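You operate a simulated robot arm through the tools that you are given. There is no shell and no other tool. Be economical: measure what you need, move in short steps, check, and stop when the job is done.

The job below is to be done with a simulated robot arm. You get a single attempt, and the scene is never put back.

Task
Read the strip on the lunch cooler: add one ice pack at 10 C, two at 20 C.
Fine: the figure that counts is the one shown while the lid is still on; lift the lid off, lay the packs inside, put the lid back on, stand the carry handle up.

It is judged by the outcome, as a careful person would: the job done as asked, and still so three seconds after it is handed in. It fails if anything else is knocked over, pushed out of place, dropped, spilled or broken. Lids that push on must go on centred and level and be pressed home; caps that screw on are set level and turned clockwise until they are tight.

Robot
A 7-joint arm with a two-finger parallel gripper, fixed in place. Base frame: the origin is at the foot of the arm, x ahead of it, y to its left, z up. Units: mm, rad, N and s.
Its first joint turns from -2.897 to 2.897 rad. Payload 4.4 kg.
The tool frame sits at the grasp point between the pads (the TCP): z along the fingers, y along the line on which they close. The tips reach 23 mm beyond it. Largest opening 94 mm; finger width 38, thickness 10; the body of the gripper, 54 by 96 mm, starts 39 mm behind the TCP.
Orientation is that of the tool frame in the base frame, as a unit quaternion [x, y, z, w]. With the fingers straight down and closing along the base's y, the tool's x points along the base's -x, its y along +y and its z along -z.

Tools
- The arm moves only by the tool servo_tool. Its argument "motion" is text: rows parted by semicolons, each of 7 numbers parted by spaces: the shift along the tool's x, y, z in mm, then the turn, a rotation vector about the tool's x, y, z in rad, then the opening, from 0 (shut) to 1 (fully open). In form: x y z ax ay az hand; .... A call has 1 to 8 rows; each row shifts and turns the commanded pose from where the row before left it, along the tool's axes as they then stand. Each row takes 0.2 s and may step no farther than 50 mm and 0.15 rad from the row before; otherwise, or with a gripper value out of range, the whole call is refused. Where a pose cannot be reached the arm comes as near as it can. A force on the tool above 40 N (or 10 N above the force at the start of the call, whichever is more), or a blocked arm, ends the call early, and 0.2 s more pass. Each finger travels about 72 mm/s and halts on what it meets, pressing with about 43 N; the grip force reading is that of the motor and also rises with nothing between the fingers. The clock runs only during rows and for 0.2 s after the last one: add rows that do not move to give the fingers time. The reply holds the time, the measured pose of the TCP, the force on the tool along the base axes, the opening and the grip force, in the units named above and with some noise, with the torque about the TCP (base axes, N m) and any sound that the robot's microphone picked up.
- Cameras (640 x 400 px; columns grow to the right, rows downward): "scene" is fixed at [407.8, -496.8, 1565.6]; the picture's right is [0.73, -0.68, 0.00], its down [-0.39, -0.41, -0.82] and it looks along [0.56, 0.60, -0.57] (base axes); focal length 322 px, centre (320, 200). "wrist" rides on the gripper at [86, 16, -75] in the tool frame; the picture's right is [-0.18, 0.98, 0.00], its down [-0.58, -0.11, -0.81] and it looks along [-0.79, -0.15, 0.59] (tool axes); focal length 243 px, centre (320, 200). There is no depth. A picture from a camera that has moved, and an enlarged one, comes with that camera's place and axes in the base frame and with its lens. The place of the scene camera against the robot may be out by one fixed shift of up to 18 mm in any direction.
- grab_frame(camera): a new picture of that camera. No time passes.
- inspect(camera, box): a new picture of the part [left, top, right, bottom] of that camera's present view, enlarged. No time passes.
- job_done(): hands the job in; it is judged then, once.

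Go step by step. Nothing tells you positions but the pictures and the camera data: compare them with the known pose of the tool, close in by small moves and look again before you grip or let go. The budget is 120 turns and 68 pictures, counting those below and the enlarged ones. Unless the task says otherwise, let go and move clear before handing in, and close with one line.

The tools are called after ">>>" as name(argument=value, ...) on one line, values as JSON. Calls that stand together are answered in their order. servo_tool: Moves the arm, as the interface text tells. Its arguments: {"type":"object","properties":{"motion":{"type":"string"}},"required":["motion"]} The other tools are called the same way: grab_frame (camera) takes a picture; inspect (camera, box) takes an enlarged picture of a part of a camera's view; job_done () hands the job in.

At the start:

```text
t: 0.0
ee_pos: [761.4, -24.3, 1261.7]
tool_rot: [0.001, 1.0, 0.001, 0.0]
wrist_force: [-0.1, -0.2, 0.4]
ft_torque: [0.01, 0.02, -0.05]
grip_width: 94.1
grip_force: 0.0
```

scene: 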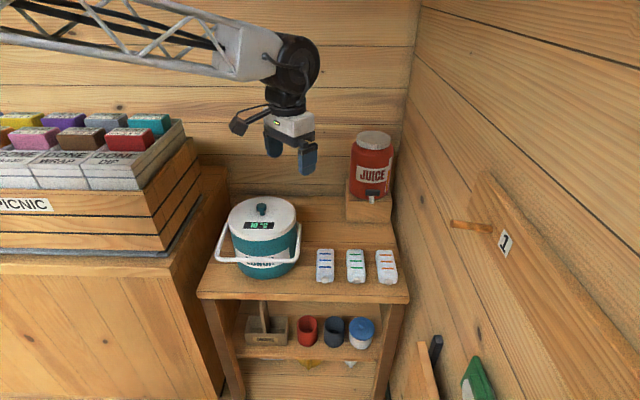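
wrist: 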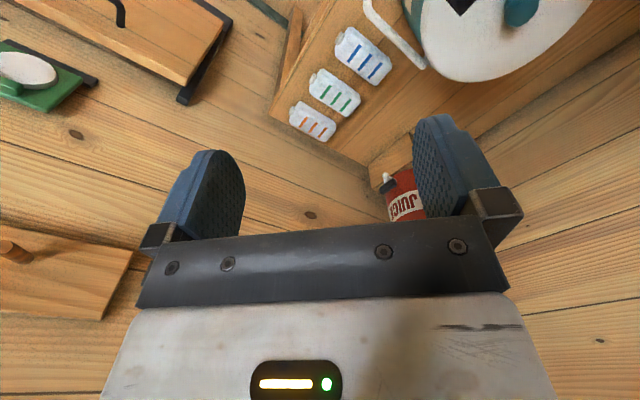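

I see a round teal cooler with a lid and knob, a front strip display, a carry handle lying down, and three ice packs to its right. I'll zoom in on the strip and the area first.

>>> inspect(camera="scene", box=[200, 180, 320, 290])

>>> inspect(camera="scene", box=[240, 120, 420, 300])

```text
3.64 times, centred on (260, 235) of scene
camera zoom: at [407.8, -496.8, 1565.6], right [0.73, -0.68, 0.0], down [-0.39, -0.41, -0.82], along [0.56, 0.6, -0.57], focal length 1169 px, centre (538, 73)
```

zoom: 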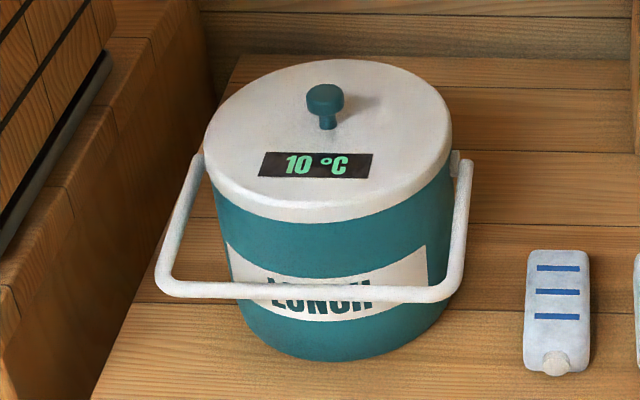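

```text
2.22 times, centred on (330, 210) of scene
camera zoom: at [407.8, -496.8, 1565.6], right [0.73, -0.68, 0.0], down [-0.39, -0.41, -0.82], along [0.56, 0.6, -0.57], focal length 714 px, centre (298, 178)
```

zoom: 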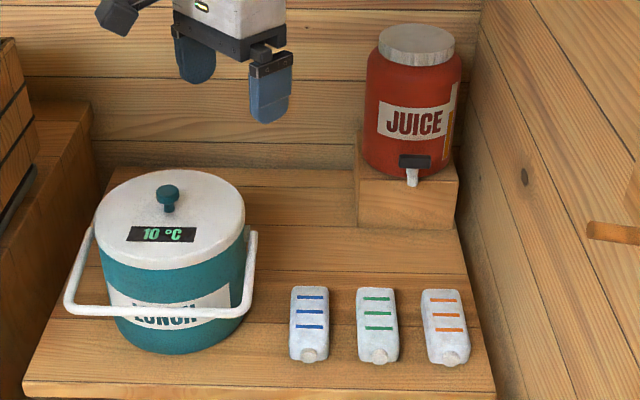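

The strip reads 10 °C, so one pack goes in. By rough triangulation the blue pack is near (927, 38, 785) and the lid knob is near (870, 290, 900). I'll move towards the cooler while staying high, then look again.

>>> servo_tool(motion="20 40 10 0 0 0 1; 20 40 10 0 0 0 1; 20 40 10 0 0 0 1; 20 40 10 0 0 0 1; 20 40 0 0 0 0 1; 0 0 0 0 0 0 1")

>>> grab_frame(camera="wrist")

>>> grab_frame(camera="scene")

```text
t: 1.4
ee_pos: [663.8, 174.0, 1219.1]
tool_rot: [0.0, 1.0, 0.001, 0.001]
wrist_force: [-0.1, 0.9, -0.6]
ft_torque: [0.01, 0.01, 0.03]
grip_width: 93.8
grip_force: 0.1
```

```text
63 pictures are left
camera wrist: at [576.1, 191.6, 1295.2], right [0.18, 0.98, 0.0], down [0.58, -0.11, 0.81], along [0.79, -0.15, -0.59], focal length 243 px, centre (320, 200)
```

wrist: 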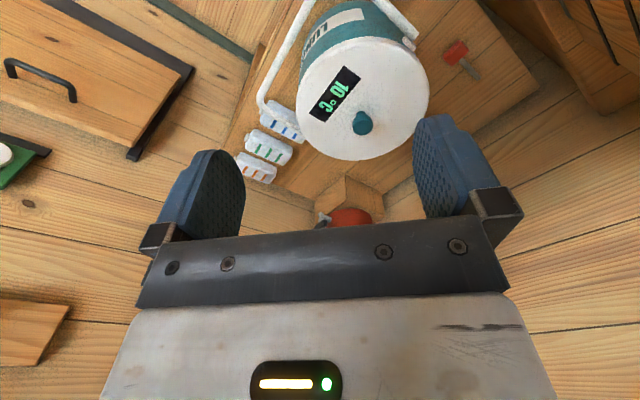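

```text
62 pictures are left
```

scene: 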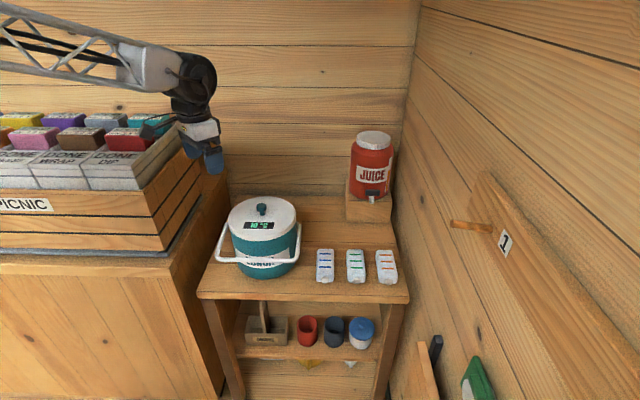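

The knob comes out near (826, 217, 960), with the blue pack still near (925, 36, 785). I need a free place to set the lid down, so I'm looking at the space behind the cooler.

>>> inspect(camera="wrist", box=[380, 0, 640, 160])

>>> inspect(camera="wrist", box=[200, 0, 440, 200])

>>> inspect(camera="scene", box=[180, 170, 420, 320])

```text
2.46 times, centred on (510, 80) of wrist
camera zoom: at [576.1, 191.6, 1295.2], right [0.18, 0.98, 0.0], down [0.58, -0.11, 0.81], along [0.79, -0.15, -0.59], focal length 597 px, centre (-148, 495)
```

zoom: 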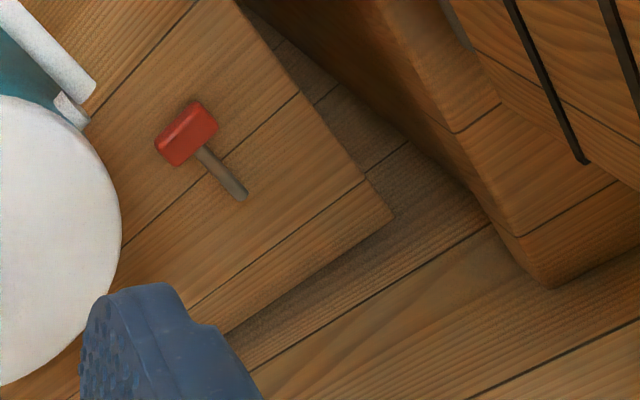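

```text
2.00 times, centred on (320, 100) of wrist
camera zoom: at [576.1, 191.6, 1295.2], right [0.18, 0.98, 0.0], down [0.58, -0.11, 0.81], along [0.79, -0.15, -0.59], focal length 485 px, centre (320, 400)
```

zoom: 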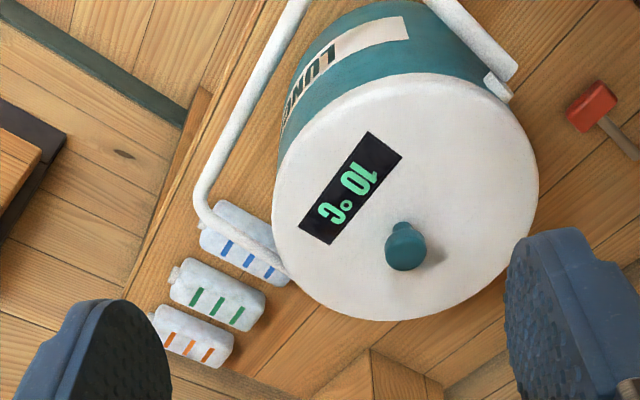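

```text
2.67 times, centred on (300, 245) of scene
camera zoom: at [407.8, -496.8, 1565.6], right [0.73, -0.68, 0.0], down [-0.39, -0.41, -0.82], along [0.56, 0.6, -0.57], focal length 857 px, centre (373, 80)
```

zoom: 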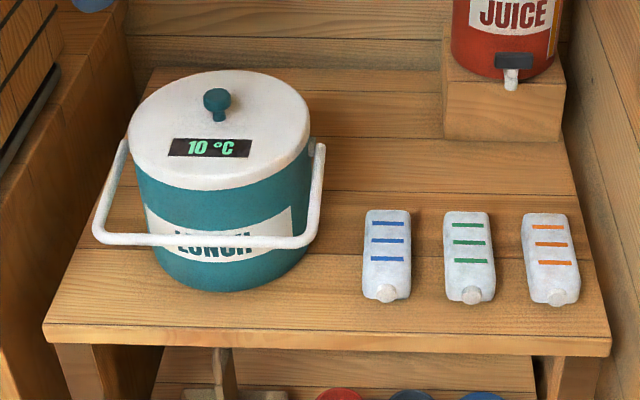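

A red mallet lies behind the cooler, so the only free table spot for the lid is around (970, 374). That is at the edge of reach, so I'll tilt the tool outward by about 26° and test whether it gets there before gripping anything.

>>> servo_tool(motion="0 0 0 0 0 0.15 1; 0 0 0 0 -0.15 0 1; 0 0 0 0 -0.15 0 1; 0 0 0 0 -0.15 0 1; -12 24 36 0 0 0 1; -12 24 36 0 0 0 1; -12 24 36 0 0 0 1; 0 0 0 0 0 0 1")

>>> grab_frame(camera="wrist")

```text
t: 3.2
ee_pos: [749.4, 232.8, 1142.1]
tool_rot: [0.072, 0.972, -0.017, 0.223]
wrist_force: [0.2, 0.2, 0.6]
ft_torque: [-0.01, -0.02, 0.01]
grip_width: 94.1
grip_force: 0.0
```

```text
58 pictures are left
camera wrist: at [643.3, 266.2, 1171.8], right [0.31, 0.95, 0.08], down [0.15, -0.13, 0.98], along [0.94, -0.29, -0.19], focal length 243 px, centre (320, 200)
```

wrist: 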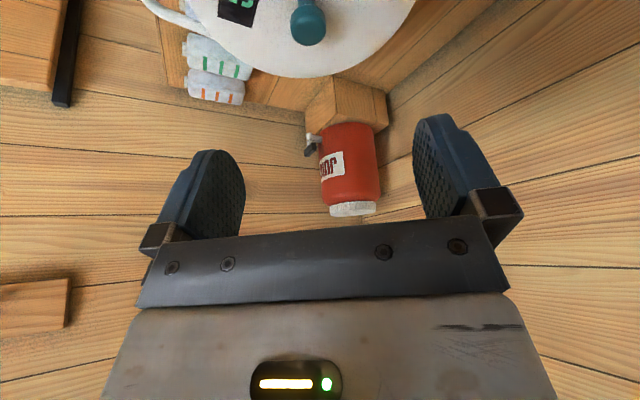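

Next I'll continue to a point above the candidate spot to test the reach.

>>> servo_tool(motion="-14 24.6 35.7 0 0 0 1; -14 24.6 35.7 0 0 0 1; -14 24.6 35.7 0 0 0 1; -14 24.6 35.7 0 0 0 1; -14 24.6 35.7 0 0 0 1; -14 24.6 35.7 0 0 0 1; -14 24.6 35.7 0 0 0 1; 0 0 0 0 0 0 1")

>>> grab_frame(camera="scene")

>>> grab_frame(camera="wrist")

```text
t: 5.0
ee_pos: [972.8, 375.2, 958.2]
tool_rot: [0.072, 0.972, -0.017, 0.222]
wrist_force: [-0.6, -0.3, 1.2]
ft_torque: [0.01, 0.01, 0.01]
grip_width: 94.1
grip_force: 0.1
```

```text
57 pictures are left
```

scene: 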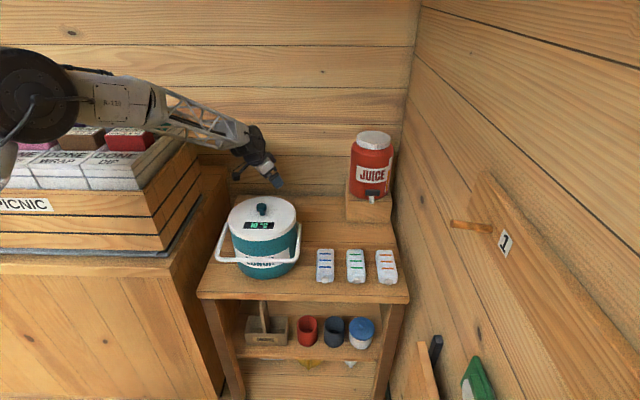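

```text
56 pictures are left
camera wrist: at [865.2, 408.7, 988.5], right [0.31, 0.95, 0.08], down [0.15, -0.13, 0.98], along [0.94, -0.29, -0.19], focal length 243 px, centre (320, 200)
```

wrist: 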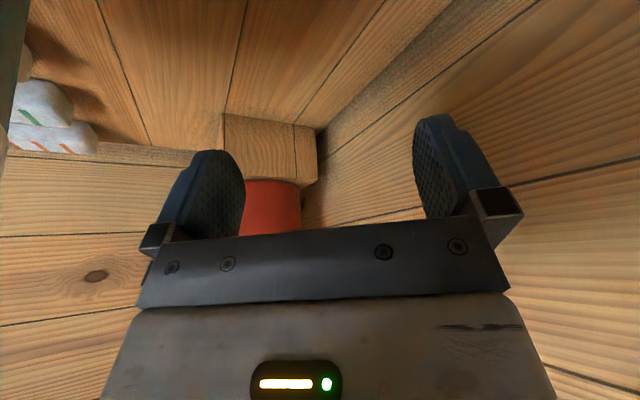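

It reached that spot. I'll also dry-run the descent to the height where the lid would be set down.

>>> servo_tool(motion="10.9 0 22.5 0 0 0 1; 10.9 0 22.5 0 0 0 1; 10.9 0 22.5 0 0 0 1; 10.9 0 22.5 0 0 0 1; 0 0 0 0 0 0 1")

>>> grab_frame(camera="scene")

>>> grab_frame(camera="wrist")

```text
t: 6.2
ee_pos: [970.2, 375.0, 858.4]
tool_rot: [0.072, 0.972, -0.017, 0.223]
wrist_force: [-0.7, 0.3, 0.3]
ft_torque: [0.0, -0.02, -0.01]
grip_width: 94.1
grip_force: 0.0
```

```text
55 pictures are left
```

scene: 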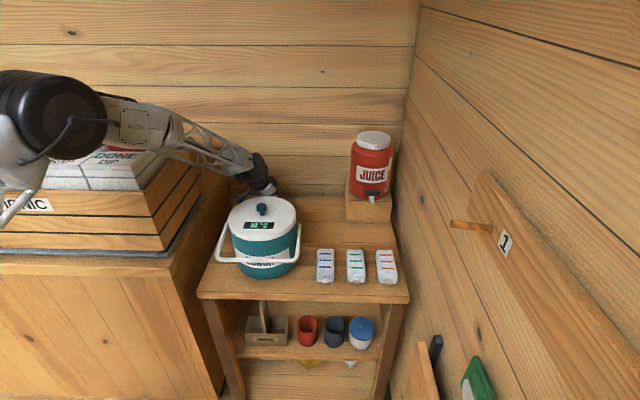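

```text
54 pictures are left
camera wrist: at [863.6, 407.9, 889.0], right [0.31, 0.95, 0.08], down [0.15, -0.13, 0.98], along [0.94, -0.29, -0.19], focal length 243 px, centre (320, 200)
```

wrist: 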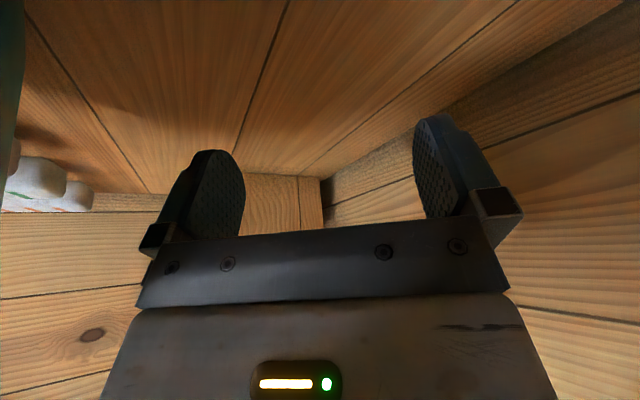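

It reaches here too. I'm checking how much room the arm has over the picnic crate.

>>> inspect(camera="scene", box=[0, 50, 300, 240])

```text
2.11 times, centred on (150, 145) of scene
camera zoom: at [407.8, -496.8, 1565.6], right [0.73, -0.68, 0.0], down [-0.39, -0.41, -0.82], along [0.56, 0.6, -0.57], focal length 677 px, centre (678, 316)
```

zoom: 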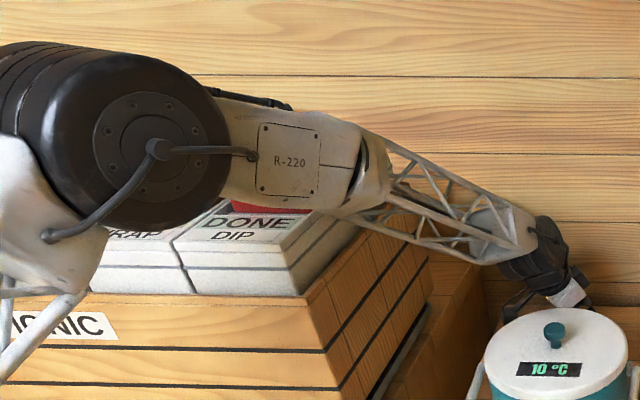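

The elbow is high, about 1380 mm, so the crate is clear. I'm going back up and over the knob at about (822, 214, 968).

>>> servo_tool(motion="-17.4 0 -36 0 0 0 1; -17.4 0 -36 0 0 0 1; -17.4 0 -36 0 0 0 1; -17.4 0 -36 0 0 0 1; 18.4 -36.2 -18.2 0 0 0 1; 18.4 -36.2 -18.2 0 0 0 1; 18.4 -36.2 -18.2 0 0 0 1; 18.4 -36.2 -18.2 0 0 0 1")

>>> servo_tool(motion="18.4 -36.2 -18.2 0 0 0 1; 0 0 0 0 0 0 1")

>>> grab_frame(camera="wrist")

>>> inspect(camera="scene", box=[200, 130, 330, 290])

```text
t: 8.0
ee_pos: [849.9, 248.2, 1050.6]
tool_rot: [0.072, 0.972, -0.017, 0.222]
wrist_force: [0.3, -1.1, -1.3]
ft_torque: [0.05, -0.04, 0.0]
grip_width: 94.1
grip_force: 0.0
```

```text
t: 8.6
ee_pos: [822.3, 216.9, 1059.6]
tool_rot: [0.073, 0.972, -0.016, 0.222]
wrist_force: [0.2, 0.5, 0.4]
ft_torque: [-0.02, 0.02, -0.02]
grip_width: 93.7
grip_force: 0.1
```

```text
52 pictures are left
camera wrist: at [715.6, 249.3, 1089.4], right [0.31, 0.95, 0.08], down [0.16, -0.13, 0.98], along [0.94, -0.29, -0.19], focal length 243 px, centre (320, 200)
```

wrist: 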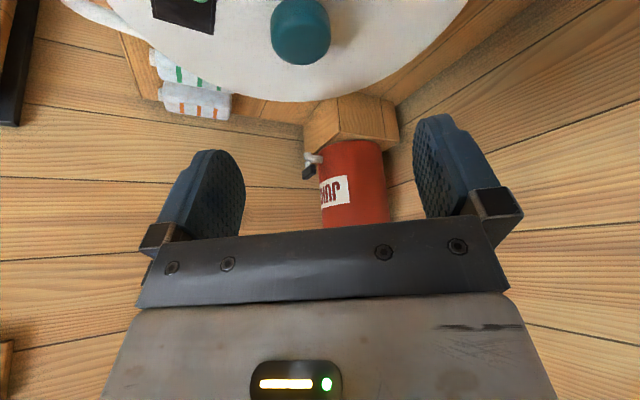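

```text
2.50 times, centred on (265, 210) of scene
camera zoom: at [407.8, -496.8, 1565.6], right [0.73, -0.68, 0.0], down [-0.39, -0.41, -0.82], along [0.56, 0.6, -0.57], focal length 804 px, centre (458, 175)
```

zoom: 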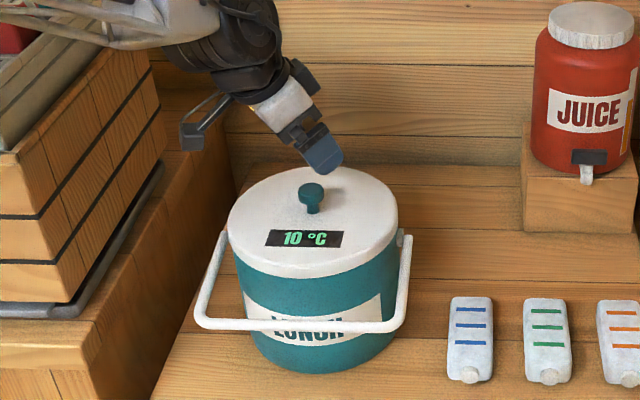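

The knob is straight below the tool. I'll descend halfway and re-measure.

>>> servo_tool(motion="10.9 -1 22.5 0 0 0 1; 10.9 -1 22.5 0 0 0 1; 0 0 0 0 0 0 1")

>>> grab_frame(camera="wrist")

>>> inspect(camera="scene", box=[230, 150, 310, 230])

```text
t: 9.4
ee_pos: [823.1, 212.3, 1010.2]
tool_rot: [0.072, 0.972, -0.017, 0.223]
wrist_force: [-0.1, -0.1, -0.2]
ft_torque: [0.0, 0.02, -0.02]
grip_width: 94.2
grip_force: 0.1
```

```text
50 pictures are left
camera wrist: at [717.3, 246.8, 1039.7], right [0.31, 0.95, 0.08], down [0.16, -0.13, 0.98], along [0.94, -0.29, -0.19], focal length 243 px, centre (320, 200)
```

wrist: 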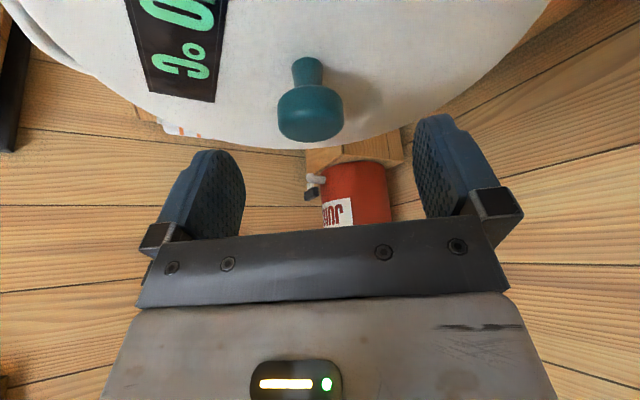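

```text
5.00 times, centred on (270, 190) of scene
camera zoom: at [407.8, -496.8, 1565.6], right [0.73, -0.68, 0.0], down [-0.39, -0.41, -0.82], along [0.56, 0.6, -0.57], focal length 1608 px, centre (570, 250)
```

zoom: 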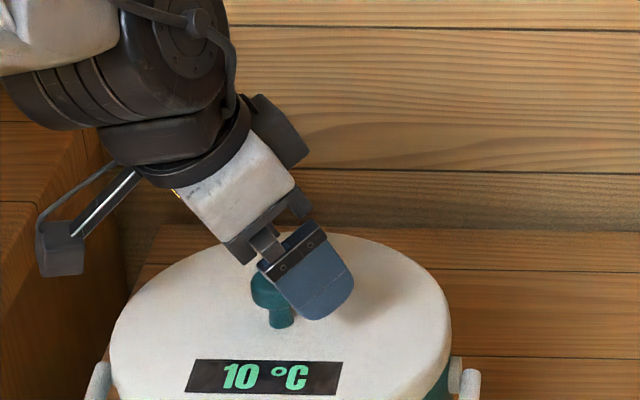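

The knob head centre is near (822, 213, 975) and the lid top is near z 942. I'll descend to z 978 and close on the knob head.

>>> servo_tool(motion="7.5 0.5 14.2 0 0 0 1; 7.4 0 14.1 0 0 0 1; 0 0 0 0 0 0 1; 0 0 0 0 0 0 0.45; 0 0 0 0 0 0 0.45")

>>> grab_frame(camera="wrist")

```text
t: 10.6
ee_pos: [823.1, 213.7, 978.7]
tool_rot: [0.073, 0.972, -0.016, 0.224]
wrist_force: [1.8, 0.0, 2.9]
ft_torque: [-0.05, 0.01, 0.04]
grip_width: 42.3
grip_force: 0.4
stopped in row 5: the force on the tool passed its limit at 72 N (the readings are from after the stop); the commanded pose is now the measured one
```

```text
48 pictures are left
camera wrist: at [716.0, 246.2, 1009.5], right [0.31, 0.95, 0.08], down [0.15, -0.13, 0.98], along [0.94, -0.29, -0.19], focal length 243 px, centre (320, 200)
```

wrist: 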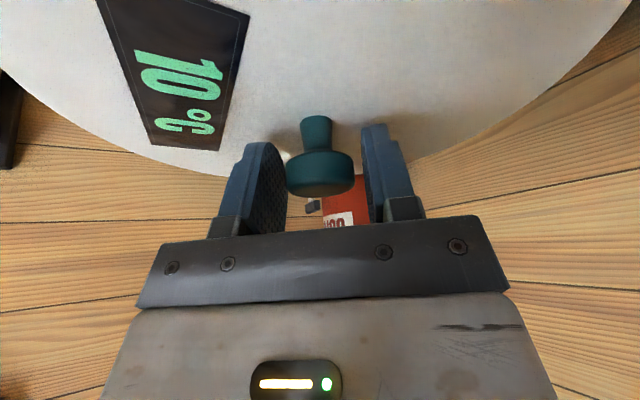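

The left finger touched the knob slightly before the right, so the hand is about 3 mm off-centre. I'll shift 3 mm and close gradually.

>>> servo_tool(motion="0 -3 0 0 0 0 0.45; 0 0 0 0 0 0 0.4; 0 0 0 0 0 0 0.37")

>>> grab_frame(camera="wrist")

```text
t: 11.4
ee_pos: [822.4, 210.1, 979.4]
tool_rot: [0.073, 0.972, -0.017, 0.223]
wrist_force: [-0.1, 6.1, 2.7]
ft_torque: [0.08, -0.01, 0.0]
grip_width: 37.6
grip_force: 3.6
heard: snap
```

```text
47 pictures are left
camera wrist: at [715.6, 243.1, 1009.5], right [0.31, 0.95, 0.08], down [0.15, -0.13, 0.98], along [0.94, -0.29, -0.19], focal length 243 px, centre (320, 200)
```

wrist: 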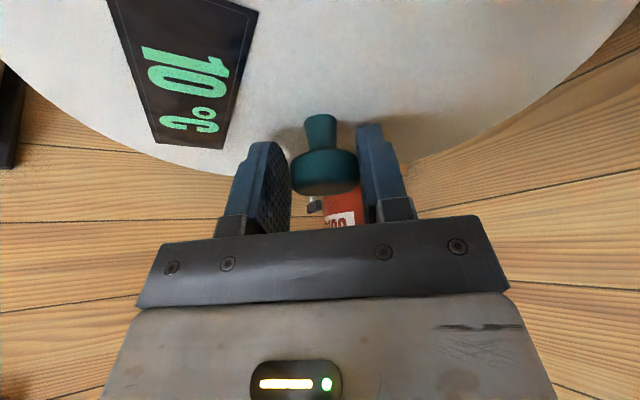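

A snap was heard, so the lid may have shifted in its seat. Both pads are now on the knob, and I'll close fully and check.

>>> servo_tool(motion="0 0 0 0 0 0 0.3; 0 0 0 0 0 0 0.2; 0 0 0 0 0 0 0.2")

>>> inspect(camera="scene", box=[205, 160, 325, 290])

```text
t: 12.2
ee_pos: [822.3, 209.8, 979.4]
tool_rot: [0.072, 0.972, -0.015, 0.224]
wrist_force: [0.5, 10.9, 14.8]
ft_torque: [0.15, -0.02, -0.01]
grip_width: 30.7
grip_force: 43.1
```

```text
3.08 times, centred on (265, 225) of scene
camera zoom: at [407.8, -496.8, 1565.6], right [0.73, -0.68, 0.0], down [-0.39, -0.41, -0.82], along [0.56, 0.6, -0.57], focal length 989 px, centre (489, 123)
```

zoom: 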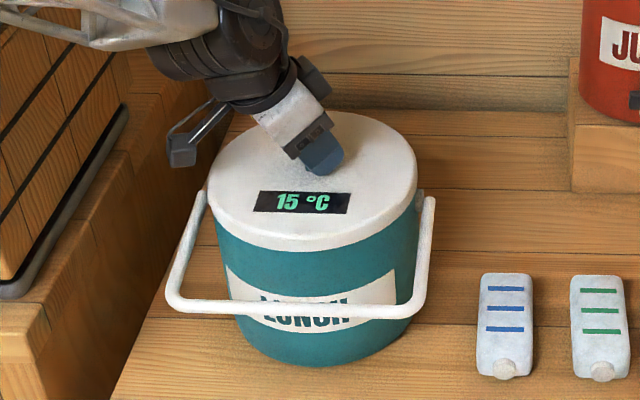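

The lid has come free and the strip changed to 15 °C. The lid-on reading was 10 °C, so it is still one pack. I'll lift the lid straight up.

>>> servo_tool(motion="-4.35 0 -9 0 0 0 0.2; -4.35 0 -9 0 0 0 0.2; -8.7 0 -18 0 0 0 0.2; -8.7 0 -18 0 0 0 0.2; -13 0 -27 0 0 0 0.2; 0 0 0 0 0 0 0.2")

>>> inspect(camera="scene", box=[205, 130, 325, 290])

>>> grab_frame(camera="wrist")

```text
t: 13.6
ee_pos: [823.2, 209.8, 1069.1]
tool_rot: [0.073, 0.972, -0.017, 0.223]
wrist_force: [0.7, 0.0, -0.2]
ft_torque: [-0.03, -0.01, -0.05]
grip_width: 30.8
grip_force: 43.1
```

```text
2.50 times, centred on (265, 210) of scene
camera zoom: at [407.8, -496.8, 1565.6], right [0.73, -0.68, 0.0], down [-0.39, -0.41, -0.82], along [0.56, 0.6, -0.57], focal length 804 px, centre (458, 175)
```

zoom: 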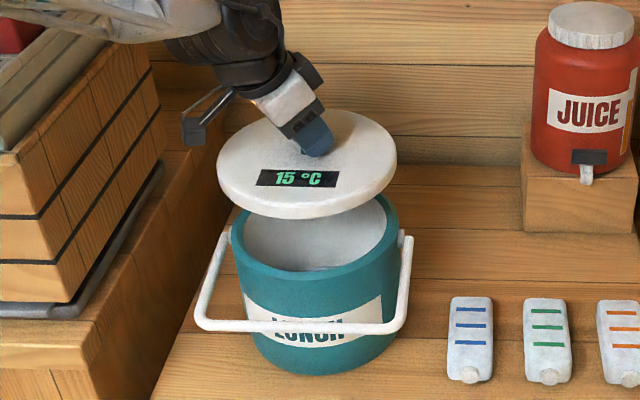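

```text
44 pictures are left
camera wrist: at [716.3, 242.8, 1099.0], right [0.31, 0.95, 0.08], down [0.15, -0.13, 0.98], along [0.94, -0.29, -0.19], focal length 243 px, centre (320, 200)
```

wrist: 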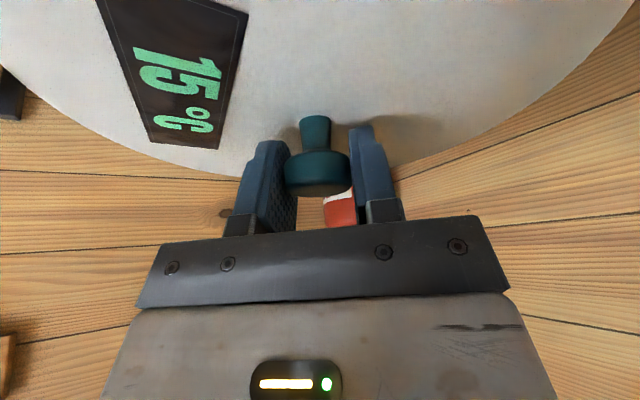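

The lid is held level and the mouth is open. I'm carrying the lid to (990, 373), clear of both the cooler and the mallet.

>>> servo_tool(motion="-18 26.4 8.8 0 0 0 0.2; -18 26.4 8.8 0 0 0 0.2; -18 26.4 8.8 0 0 0 0.2; -18 26.4 8.8 0 0 0 0.2; -18 26.4 8.8 0 0 0 0.2; -18 26.4 8.8 0 0 0 0.2; -18 26.4 8.8 0 0 0 0.2; 0 0 0 0 0 0 0.2")

>>> servo_tool(motion="10.9 0 22.5 0 0 0 0.2; 10.9 0 22.5 0 0 0 0.2; 10.9 0 22.5 0 0 0 0.2; 10.9 0 22.5 0 0 0 0.2; 0 0 0 0 0 0 0.2")

>>> grab_frame(camera="scene")

>>> grab_frame(camera="wrist")

```text
t: 15.4
ee_pos: [989.5, 370.0, 1068.3]
tool_rot: [0.073, 0.972, -0.017, 0.223]
wrist_force: [0.0, 0.1, -1.3]
ft_torque: [-0.02, 0.03, 0.03]
grip_width: 30.5
grip_force: 43.1
```

```text
t: 16.6
ee_pos: [989.9, 370.9, 968.3]
tool_rot: [0.073, 0.972, -0.017, 0.223]
wrist_force: [-0.2, 0.0, -1.0]
ft_torque: [0.01, -0.02, -0.03]
grip_width: 30.8
grip_force: 42.3
```

```text
43 pictures are left
```

scene: 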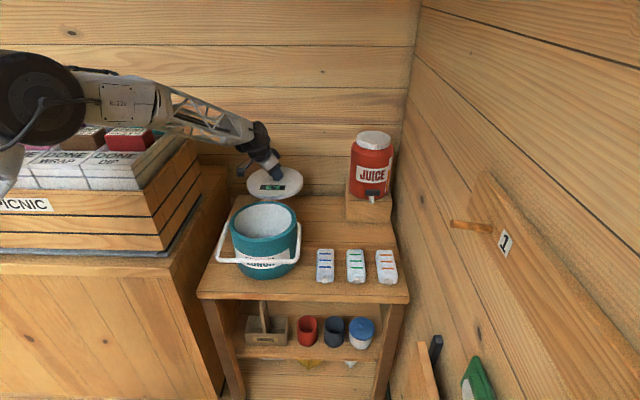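

```text
42 pictures are left
camera wrist: at [882.5, 405.4, 998.5], right [0.31, 0.95, 0.08], down [0.15, -0.13, 0.98], along [0.94, -0.29, -0.19], focal length 243 px, centre (320, 200)
```

wrist: 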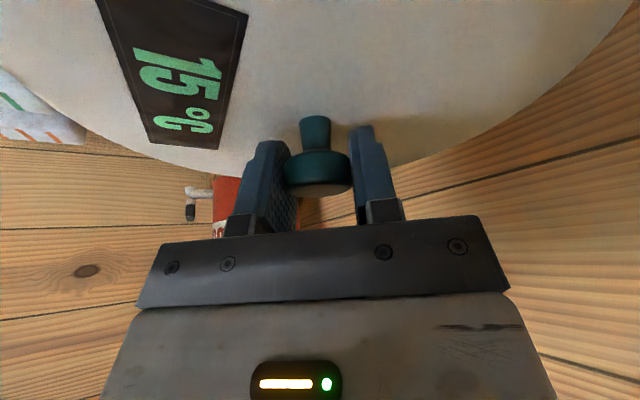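

The lid is clear of the cooler. I'll keep lowering it, slowing down near the table.

>>> servo_tool(motion="10.9 0 22.5 0 0 0 0.2; 10.9 0 22.5 0 0 0 0.2; 10.9 0 22.5 0 0 0 0.2; 6.5 0 13.5 0 0 0 0.2; 0 0 0 0 0 0 0.2")

>>> inspect(camera="scene", box=[205, 130, 345, 250])

```text
t: 17.8
ee_pos: [987.5, 371.4, 877.4]
tool_rot: [0.072, 0.972, -0.017, 0.224]
wrist_force: [0.1, 0.6, -2.2]
ft_torque: [-0.01, -0.02, 0.0]
grip_width: 30.6
grip_force: 42.4
```

```text
3.33 times, centred on (275, 190) of scene
camera zoom: at [407.8, -496.8, 1565.6], right [0.73, -0.68, 0.0], down [-0.39, -0.41, -0.82], along [0.56, 0.6, -0.57], focal length 1072 px, centre (470, 233)
```

zoom: 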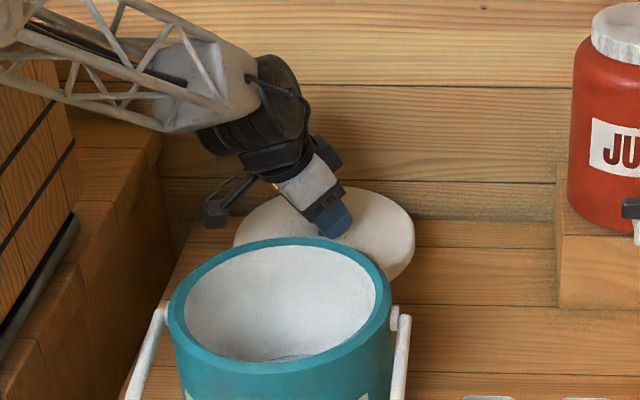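

The lid is nearing the table, so I'll take small steps until it touches.

>>> servo_tool(motion="4.35 0 9 0 0 0 0.2; 4.35 0 9 0 0 0 0.2; 2.2 0 4.5 0 0 0 0.2; 2.2 0 4.5 0 0 0 0.2; 0 0 0 0 0 0 0.2")

>>> servo_tool(motion="1.3 0 2.7 0 0 0 0.2; 1.3 0 2.7 0 0 0 0.2; 1.3 0 2.7 0 0 0 0.2; 0 0 0 0 0 0 0.2")

```text
t: 19.0
ee_pos: [989.2, 370.7, 847.5]
tool_rot: [0.073, 0.972, -0.017, 0.224]
wrist_force: [-0.4, -0.3, -1.8]
ft_torque: [0.03, 0.03, 0.01]
grip_width: 30.7
grip_force: 43.4
```

```text
t: 20.0
ee_pos: [988.1, 373.2, 838.6]
tool_rot: [0.073, 0.972, -0.017, 0.223]
wrist_force: [0.3, -0.8, -0.7]
ft_torque: [0.01, 0.01, 0.03]
grip_width: 30.3
grip_force: 42.8
```

>>> servo_tool(motion="1.3 0 2.7 0 0 0 0.2; 1.3 0 2.7 0 0 0 0.2; 0 0 0 0 0 0 0.2")

>>> servo_tool(motion="1.3 0 2.7 0 0 0 0.2; 1.3 0 2.7 0 0 0 0.2; 0 0 0 0 0 0 0.2")

>>> inspect(camera="scene", box=[205, 130, 345, 250])

```text
t: 20.8
ee_pos: [989.3, 370.9, 834.5]
tool_rot: [0.073, 0.972, -0.017, 0.223]
wrist_force: [1.1, 0.1, -0.9]
ft_torque: [0.0, 0.03, 0.01]
grip_width: 30.5
grip_force: 42.9
```

```text
t: 21.6
ee_pos: [988.6, 371.9, 828.6]
tool_rot: [0.072, 0.972, -0.016, 0.223]
wrist_force: [-0.4, 0.0, -1.2]
ft_torque: [0.02, -0.01, 0.01]
grip_width: 30.3
grip_force: 42.9
```

```text
3.33 times, centred on (275, 190) of scene
camera zoom: at [407.8, -496.8, 1565.6], right [0.73, -0.68, 0.0], down [-0.39, -0.41, -0.82], along [0.56, 0.6, -0.57], focal length 1072 px, centre (470, 233)
```

zoom: 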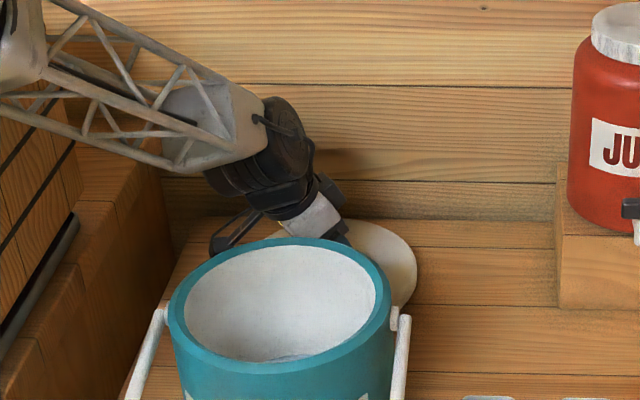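

There's no contact yet, so I'll go on lowering it.

>>> servo_tool(motion="1.3 0 2.7 0 0 0 0.2; 1.3 0 2.7 0 0 0 0.2; 0 0 0 0 0 0 0.2")

>>> servo_tool(motion="1.3 0 2.7 0 0 0 0.2; 1.3 0 2.7 0 0 0 0.2; 0 0 0 0 0 0 0.2")

>>> servo_tool(motion="1.3 0 2.7 0 0 0 0.2; 1.3 0 2.7 0 0 0 0.2; 0 0 0 0 0 0 0.2")

```text
t: 22.4
ee_pos: [988.5, 372.0, 822.1]
tool_rot: [0.073, 0.972, -0.016, 0.224]
wrist_force: [0.2, -0.2, -0.5]
ft_torque: [-0.01, 0.02, 0.0]
grip_width: 30.7
grip_force: 43.0
```

```text
t: 23.2
ee_pos: [988.2, 371.5, 816.9]
tool_rot: [0.073, 0.972, -0.016, 0.225]
wrist_force: [2.3, 2.2, 10.5]
ft_torque: [-0.16, 0.67, -0.01]
grip_width: 30.4
grip_force: 42.9
```

```text
t: 23.6
ee_pos: [988.5, 371.8, 817.1]
tool_rot: [0.073, 0.972, -0.015, 0.225]
wrist_force: [0.8, -0.6, 4.2]
ft_torque: [-0.06, 0.15, 0.01]
grip_width: 30.4
grip_force: 43.4
stopped in row 2: the force on the tool passed its limit at 44 N (the readings are from after the stop); the commanded pose is now the measured one
```

It touched the table at z 817. I'll open the fingers, then look before leaving.

>>> servo_tool(motion="0 0 0 0 0 0 0.4; 0 0 0 0 0 0 0.7; 0 0 0 0 0 0 1; 0 0 0 0 0 0 1; 0 0 0 0 0 0 1")

>>> grab_frame(camera="wrist")

```text
t: 24.8
ee_pos: [989.3, 372.4, 816.2]
tool_rot: [0.074, 0.971, -0.016, 0.225]
wrist_force: [0.3, 3.8, 11.0]
ft_torque: [-0.38, 0.12, 0.02]
grip_width: 92.7
grip_force: 0.1
```

```text
39 pictures are left
camera wrist: at [882.7, 406.1, 846.6], right [0.31, 0.95, 0.08], down [0.15, -0.14, 0.98], along [0.94, -0.29, -0.18], focal length 243 px, centre (320, 200)
```

wrist: 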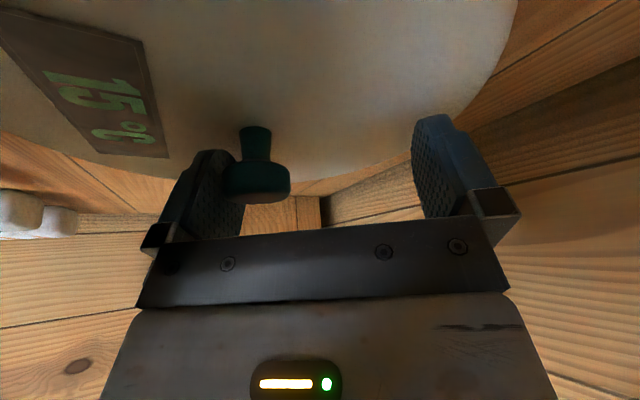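

Opening dragged the lid sideways a little, because a fingertip appears to be touching the lid top. I'll lift straight up and then check.

>>> servo_tool(motion="-4.35 0 -9 0 0 0 1; -8.7 0 -18 0 0 0 1; -17.4 0 -36 0 0 0 1; -17.4 0 -36 0 0 0 1; -17.4 0 -36 0 0 0 1; -17.4 0 -36 0 0 0 1; 0 0 0 0 0 0 1")

>>> inspect(camera="scene", box=[195, 130, 345, 300])

>>> grab_frame(camera="wrist")

```text
t: 26.4
ee_pos: [986.1, 372.6, 1008.1]
tool_rot: [0.073, 0.972, -0.015, 0.225]
wrist_force: [0.1, 0.6, -0.3]
ft_torque: [0.0, 0.0, 0.0]
grip_width: 93.8
grip_force: 0.1
```

```text
2.35 times, centred on (270, 215) of scene
camera zoom: at [407.8, -496.8, 1565.6], right [0.73, -0.68, 0.0], down [-0.39, -0.41, -0.82], along [0.56, 0.6, -0.57], focal length 757 px, centre (438, 165)
```

zoom: 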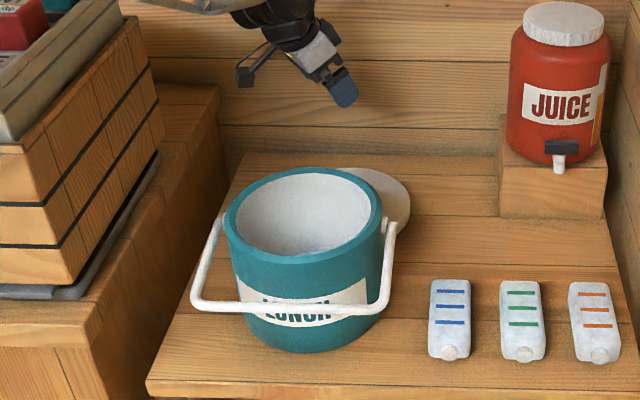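

```text
37 pictures are left
camera wrist: at [879.7, 406.2, 1037.6], right [0.31, 0.95, 0.08], down [0.15, -0.14, 0.98], along [0.94, -0.29, -0.18], focal length 243 px, centre (320, 200)
```

wrist: 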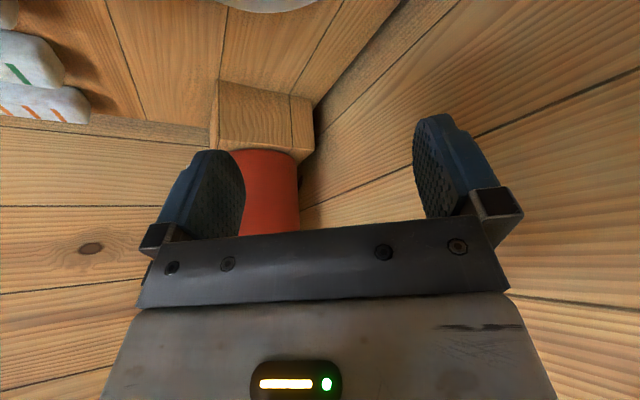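

The lid sits on the table behind the cooler, and nothing else has moved. Next I'll move towards the blue pack, straighten the tool and yaw it across the pack.

>>> servo_tool(motion="7.6 -38.4 -10.6 0 0 0 1; 7.6 -38.4 -10.6 0 0 0 1; 7.6 -38.4 -10.6 0 0 0 1; 7.6 -38.4 -10.6 0 0 0 1; 7.6 -38.4 -10.6 0 0 0 1; 7.6 -38.4 -10.6 0 0 0 1; 7.6 -38.4 -10.6 0 0 0 1; 7.6 -38.4 -10.6 0 0 0 1")

>>> servo_tool(motion="0 0 0 0 0.15 0 1; 0 0 0 0 0.15 0 1; 0 0 0 0 0.15 0 1; 0 0 0 0 0 -0.15 1; 0 0 0 0 0 -0.15 1; 0 0 0 0 0 -0.15 1; 0 0 0 0 0 -0.15 1; 0 0 0 0 0 -0.15 1")

>>> servo_tool(motion="0 0 0 0 0 -0.15 0.75; 0 0 0 0 0 -0.035 0.75; 0 0 0 0 0 0 0.75")

>>> grab_frame(camera="wrist")

```text
t: 28.2
ee_pos: [851.9, 80.0, 1054.4]
tool_rot: [0.073, 0.971, -0.016, 0.225]
wrist_force: [0.3, -0.5, 0.4]
ft_torque: [0.01, 0.02, -0.01]
grip_width: 93.9
grip_force: 0.0
```

```text
t: 30.0
ee_pos: [852.6, 81.3, 1055.1]
tool_rot: [-0.297, 0.955, 0.0, 0.003]
wrist_force: [-0.5, 0.3, 0.7]
ft_torque: [-0.02, 0.01, 0.01]
grip_width: 93.9
grip_force: 0.1
```

```text
t: 30.8
ee_pos: [852.0, 82.9, 1054.1]
tool_rot: [-0.383, 0.924, -0.001, 0.002]
wrist_force: [0.5, -0.7, 0.4]
ft_torque: [0.03, 0.02, -0.02]
grip_width: 70.5
grip_force: 0.1
```

```text
36 pictures are left
camera wrist: at [778.6, 33.5, 1129.6], right [-0.56, 0.83, 0.0], down [0.48, 0.33, 0.81], along [0.67, 0.46, -0.59], focal length 243 px, centre (320, 200)
```

wrist: 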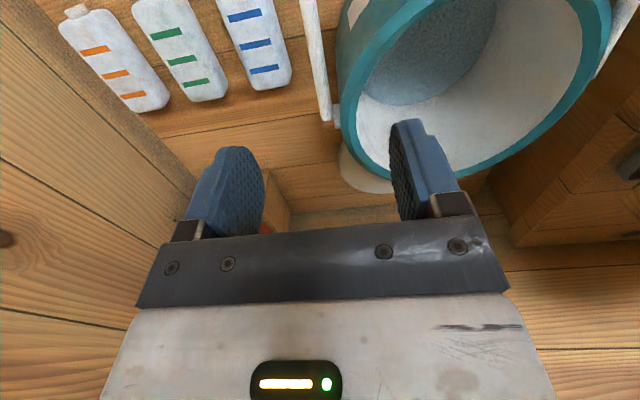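

The blue pack's middle stripe is near (934, 41), with its long axis along the camera's forward direction. I'm moving above it with the fingers preset to about 70 mm.

>>> servo_tool(motion="-5.7 -17.5 34.8 0 0 0 0.75; -5.7 -17.5 34.8 0 0 0 0.75; -5.7 -17.5 34.8 0 0 0 0.75; -5.7 -17.5 34.8 0 0 0 0.75; -5.7 -17.5 34.8 0 0 0 0.75; 0 0 0 0 0 0 0.75")

>>> grab_frame(camera="wrist")

>>> inspect(camera="scene", box=[290, 210, 410, 300])

```text
t: 32.2
ee_pos: [933.2, 41.2, 880.6]
tool_rot: [-0.382, 0.924, -0.001, 0.003]
wrist_force: [0.1, -0.3, 0.8]
ft_torque: [0.0, -0.02, 0.0]
grip_width: 70.5
grip_force: 0.2
```

```text
35 pictures are left
camera wrist: at [859.9, -7.2, 955.6], right [-0.56, 0.83, 0.0], down [0.48, 0.33, 0.81], along [0.67, 0.46, -0.59], focal length 243 px, centre (320, 200)
```

wrist: 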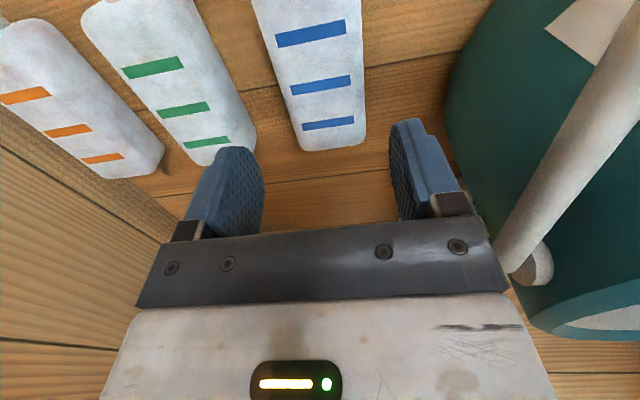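

```text
4.44 times, centred on (350, 255) of scene
camera zoom: at [407.8, -496.8, 1565.6], right [0.73, -0.68, 0.0], down [-0.39, -0.41, -0.82], along [0.56, 0.6, -0.57], focal length 1429 px, centre (187, -44)
```

zoom: 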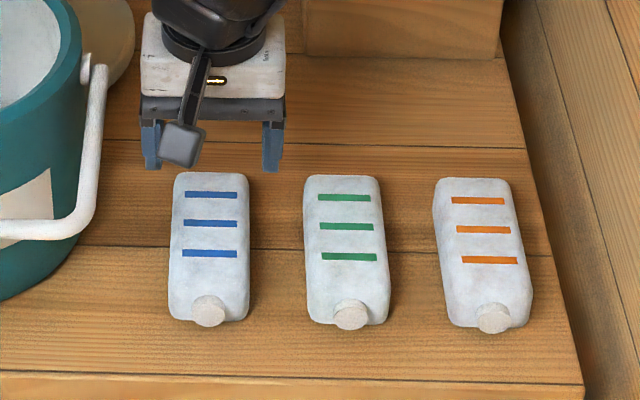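

The pack top is around z 800 and it is well aligned. I'll correct 2 mm sideways, open to 80 mm and descend beside the pack.

>>> servo_tool(motion="0 2.2 20 0 0 0 0.85; 0 0 20 0 0 0 0.85; 0 0 20 0 0 0 0.85; 0 0 0 0 0 0 0.85")

>>> grab_frame(camera="wrist")

```text
t: 33.2
ee_pos: [932.9, 40.5, 821.4]
tool_rot: [-0.382, 0.924, 0.0, 0.003]
wrist_force: [-0.1, 0.3, 0.4]
ft_torque: [-0.01, 0.0, 0.06]
grip_width: 79.9
grip_force: 0.1
```

```text
33 pictures are left
camera wrist: at [859.7, -7.3, 896.3], right [-0.56, 0.83, 0.0], down [0.48, 0.33, 0.81], along [0.67, 0.46, -0.59], focal length 243 px, centre (320, 200)
```

wrist: 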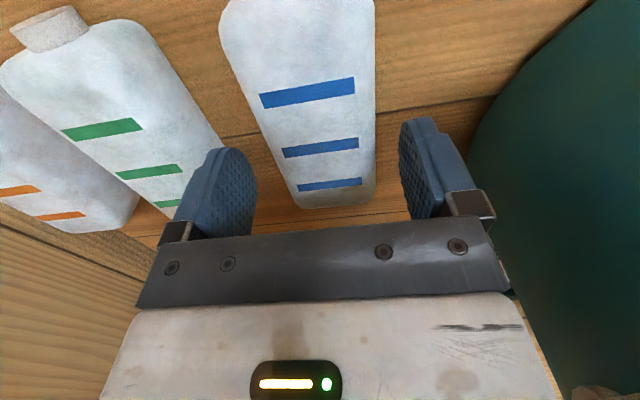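

The pack is centred between the fingers. I'll lower to grasp height and close.

>>> servo_tool(motion="0 0 10 0 0 0 0.85; 0 0 10 0 0 0 0.85; 0 0 5 0 0 0 0.85; 0 0 0 0 0 0 0.85; 0 0 0 0 0 0 0.7; 0 0 0 0 0 0 0.65")

>>> servo_tool(motion="0 0 0 0 0 0 0.6; 0 0 0 0 0 0 0.55; 0 0 0 0 0 0 0.5; 0 0 0 0 0 0 0.5")

>>> grab_frame(camera="wrist")

```text
t: 34.6
ee_pos: [934.0, 40.9, 796.5]
tool_rot: [-0.382, 0.924, -0.001, 0.003]
wrist_force: [0.3, 0.4, 0.1]
ft_torque: [0.0, -0.01, 0.0]
grip_width: 61.0
grip_force: 0.0
```

```text
t: 35.6
ee_pos: [933.2, 41.5, 796.4]
tool_rot: [-0.382, 0.924, 0.0, 0.003]
wrist_force: [0.3, -0.9, 0.8]
ft_torque: [0.08, 0.02, -0.04]
grip_width: 55.6
grip_force: 42.5
```

```text
32 pictures are left
camera wrist: at [859.9, -7.3, 871.5], right [-0.56, 0.83, 0.0], down [0.48, 0.33, 0.81], along [0.67, 0.46, -0.59], focal length 243 px, centre (320, 200)
```

wrist: 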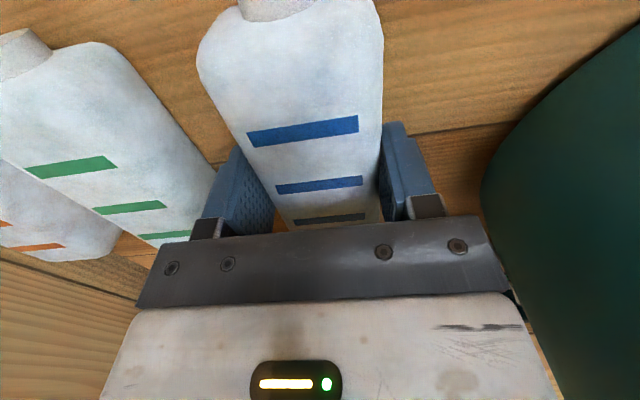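

The pack is gripped, 55.6 mm wide. I'm lifting it clear and carrying it over the cooler mouth.

>>> servo_tool(motion="0 0 -20 0 0 0 0.5; 0 0 -45 0 0 0 0.5; 0 0 -50 0 0 0 0.5; 0 0 -50 0 0 0 0.5; 0 0 -50 0 0 0 0.5; 0 0 0 0 0 0 0.5")

>>> servo_tool(motion="-13.4 40 0 0 0 0 0.5; -13.4 40 0 0 0 0 0.5; -13.4 40 0 0 0 0 0.5; -13.4 40 0 0 0 0 0.5; -13.4 40 0 0 0 0 0.5; 0 0 0 0 0 0 0.5")

>>> grab_frame(camera="wrist")

>>> inspect(camera="scene", box=[195, 130, 345, 300])

```text
t: 37.0
ee_pos: [931.5, 39.9, 1011.5]
tool_rot: [-0.383, 0.924, 0.0, 0.003]
wrist_force: [-0.9, 0.2, -3.4]
ft_torque: [-0.01, -0.02, -0.01]
grip_width: 55.8
grip_force: 42.5
```

```text
t: 38.4
ee_pos: [837.7, 230.6, 1011.9]
tool_rot: [-0.383, 0.924, -0.001, 0.003]
wrist_force: [0.7, -0.2, -2.9]
ft_torque: [-0.02, 0.0, 0.04]
grip_width: 55.8
grip_force: 43.0
```

```text
31 pictures are left
camera wrist: at [764.6, 182.1, 1086.5], right [-0.56, 0.83, 0.0], down [0.48, 0.33, 0.81], along [0.67, 0.46, -0.59], focal length 243 px, centre (320, 200)
```

wrist: 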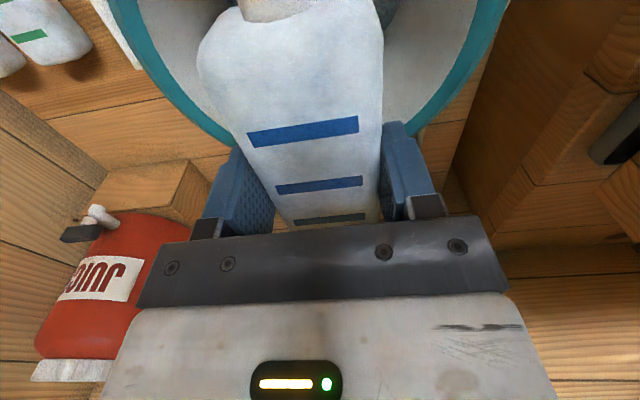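

```text
2.35 times, centred on (270, 215) of scene
camera zoom: at [407.8, -496.8, 1565.6], right [0.73, -0.68, 0.0], down [-0.39, -0.41, -0.82], along [0.56, 0.6, -0.57], focal length 757 px, centre (438, 165)
```

zoom: 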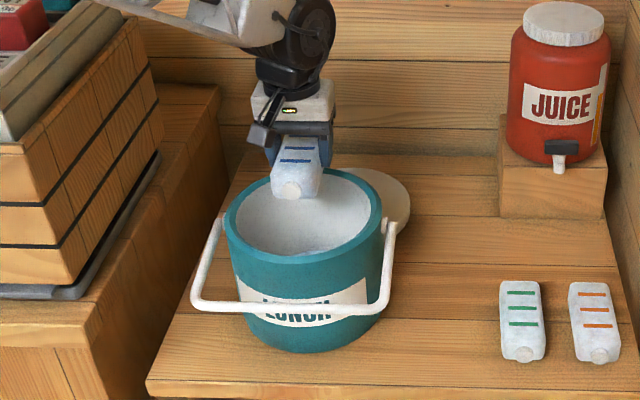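

The mouth centre is near (821, 216) and the pack is lined up with it. I'll nudge 6 mm towards the back for camera clearance and lower until the camera is just above the rim.

>>> servo_tool(motion="-6 2 20 0 0 0 0.5; 0 0 30 0 0 0 0.5; 0 0 35 0 0 0 0.5; 0 0 35 0 0 0 0.5; 0 0 0 0 0 0 0.5")

>>> inspect(camera="scene", box=[215, 160, 315, 270])

>>> grab_frame(camera="wrist")

```text
t: 39.6
ee_pos: [842.5, 237.1, 889.2]
tool_rot: [-0.383, 0.924, 0.0, 0.003]
wrist_force: [-0.7, -0.7, -2.9]
ft_torque: [0.01, 0.03, 0.0]
grip_width: 55.7
grip_force: 42.8
```

```text
3.64 times, centred on (265, 215) of scene
camera zoom: at [407.8, -496.8, 1565.6], right [0.73, -0.68, 0.0], down [-0.39, -0.41, -0.82], along [0.56, 0.6, -0.57], focal length 1169 px, centre (520, 146)
```

zoom: 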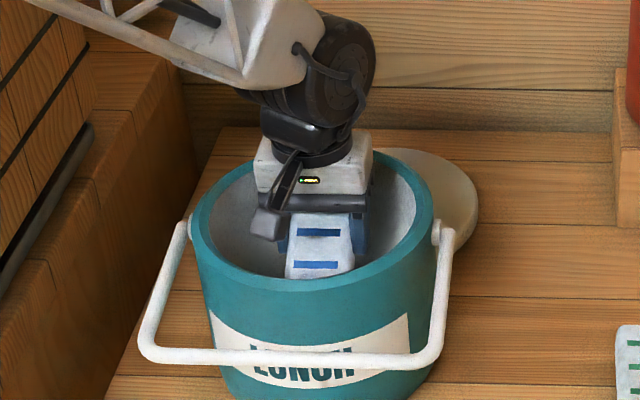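

```text
28 pictures are left
camera wrist: at [770.4, 187.7, 964.3], right [-0.56, 0.83, 0.0], down [0.48, 0.33, 0.81], along [0.67, 0.46, -0.59], focal length 243 px, centre (320, 200)
```

wrist: 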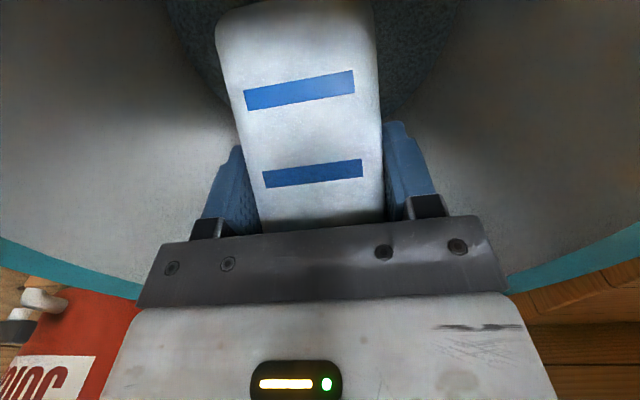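

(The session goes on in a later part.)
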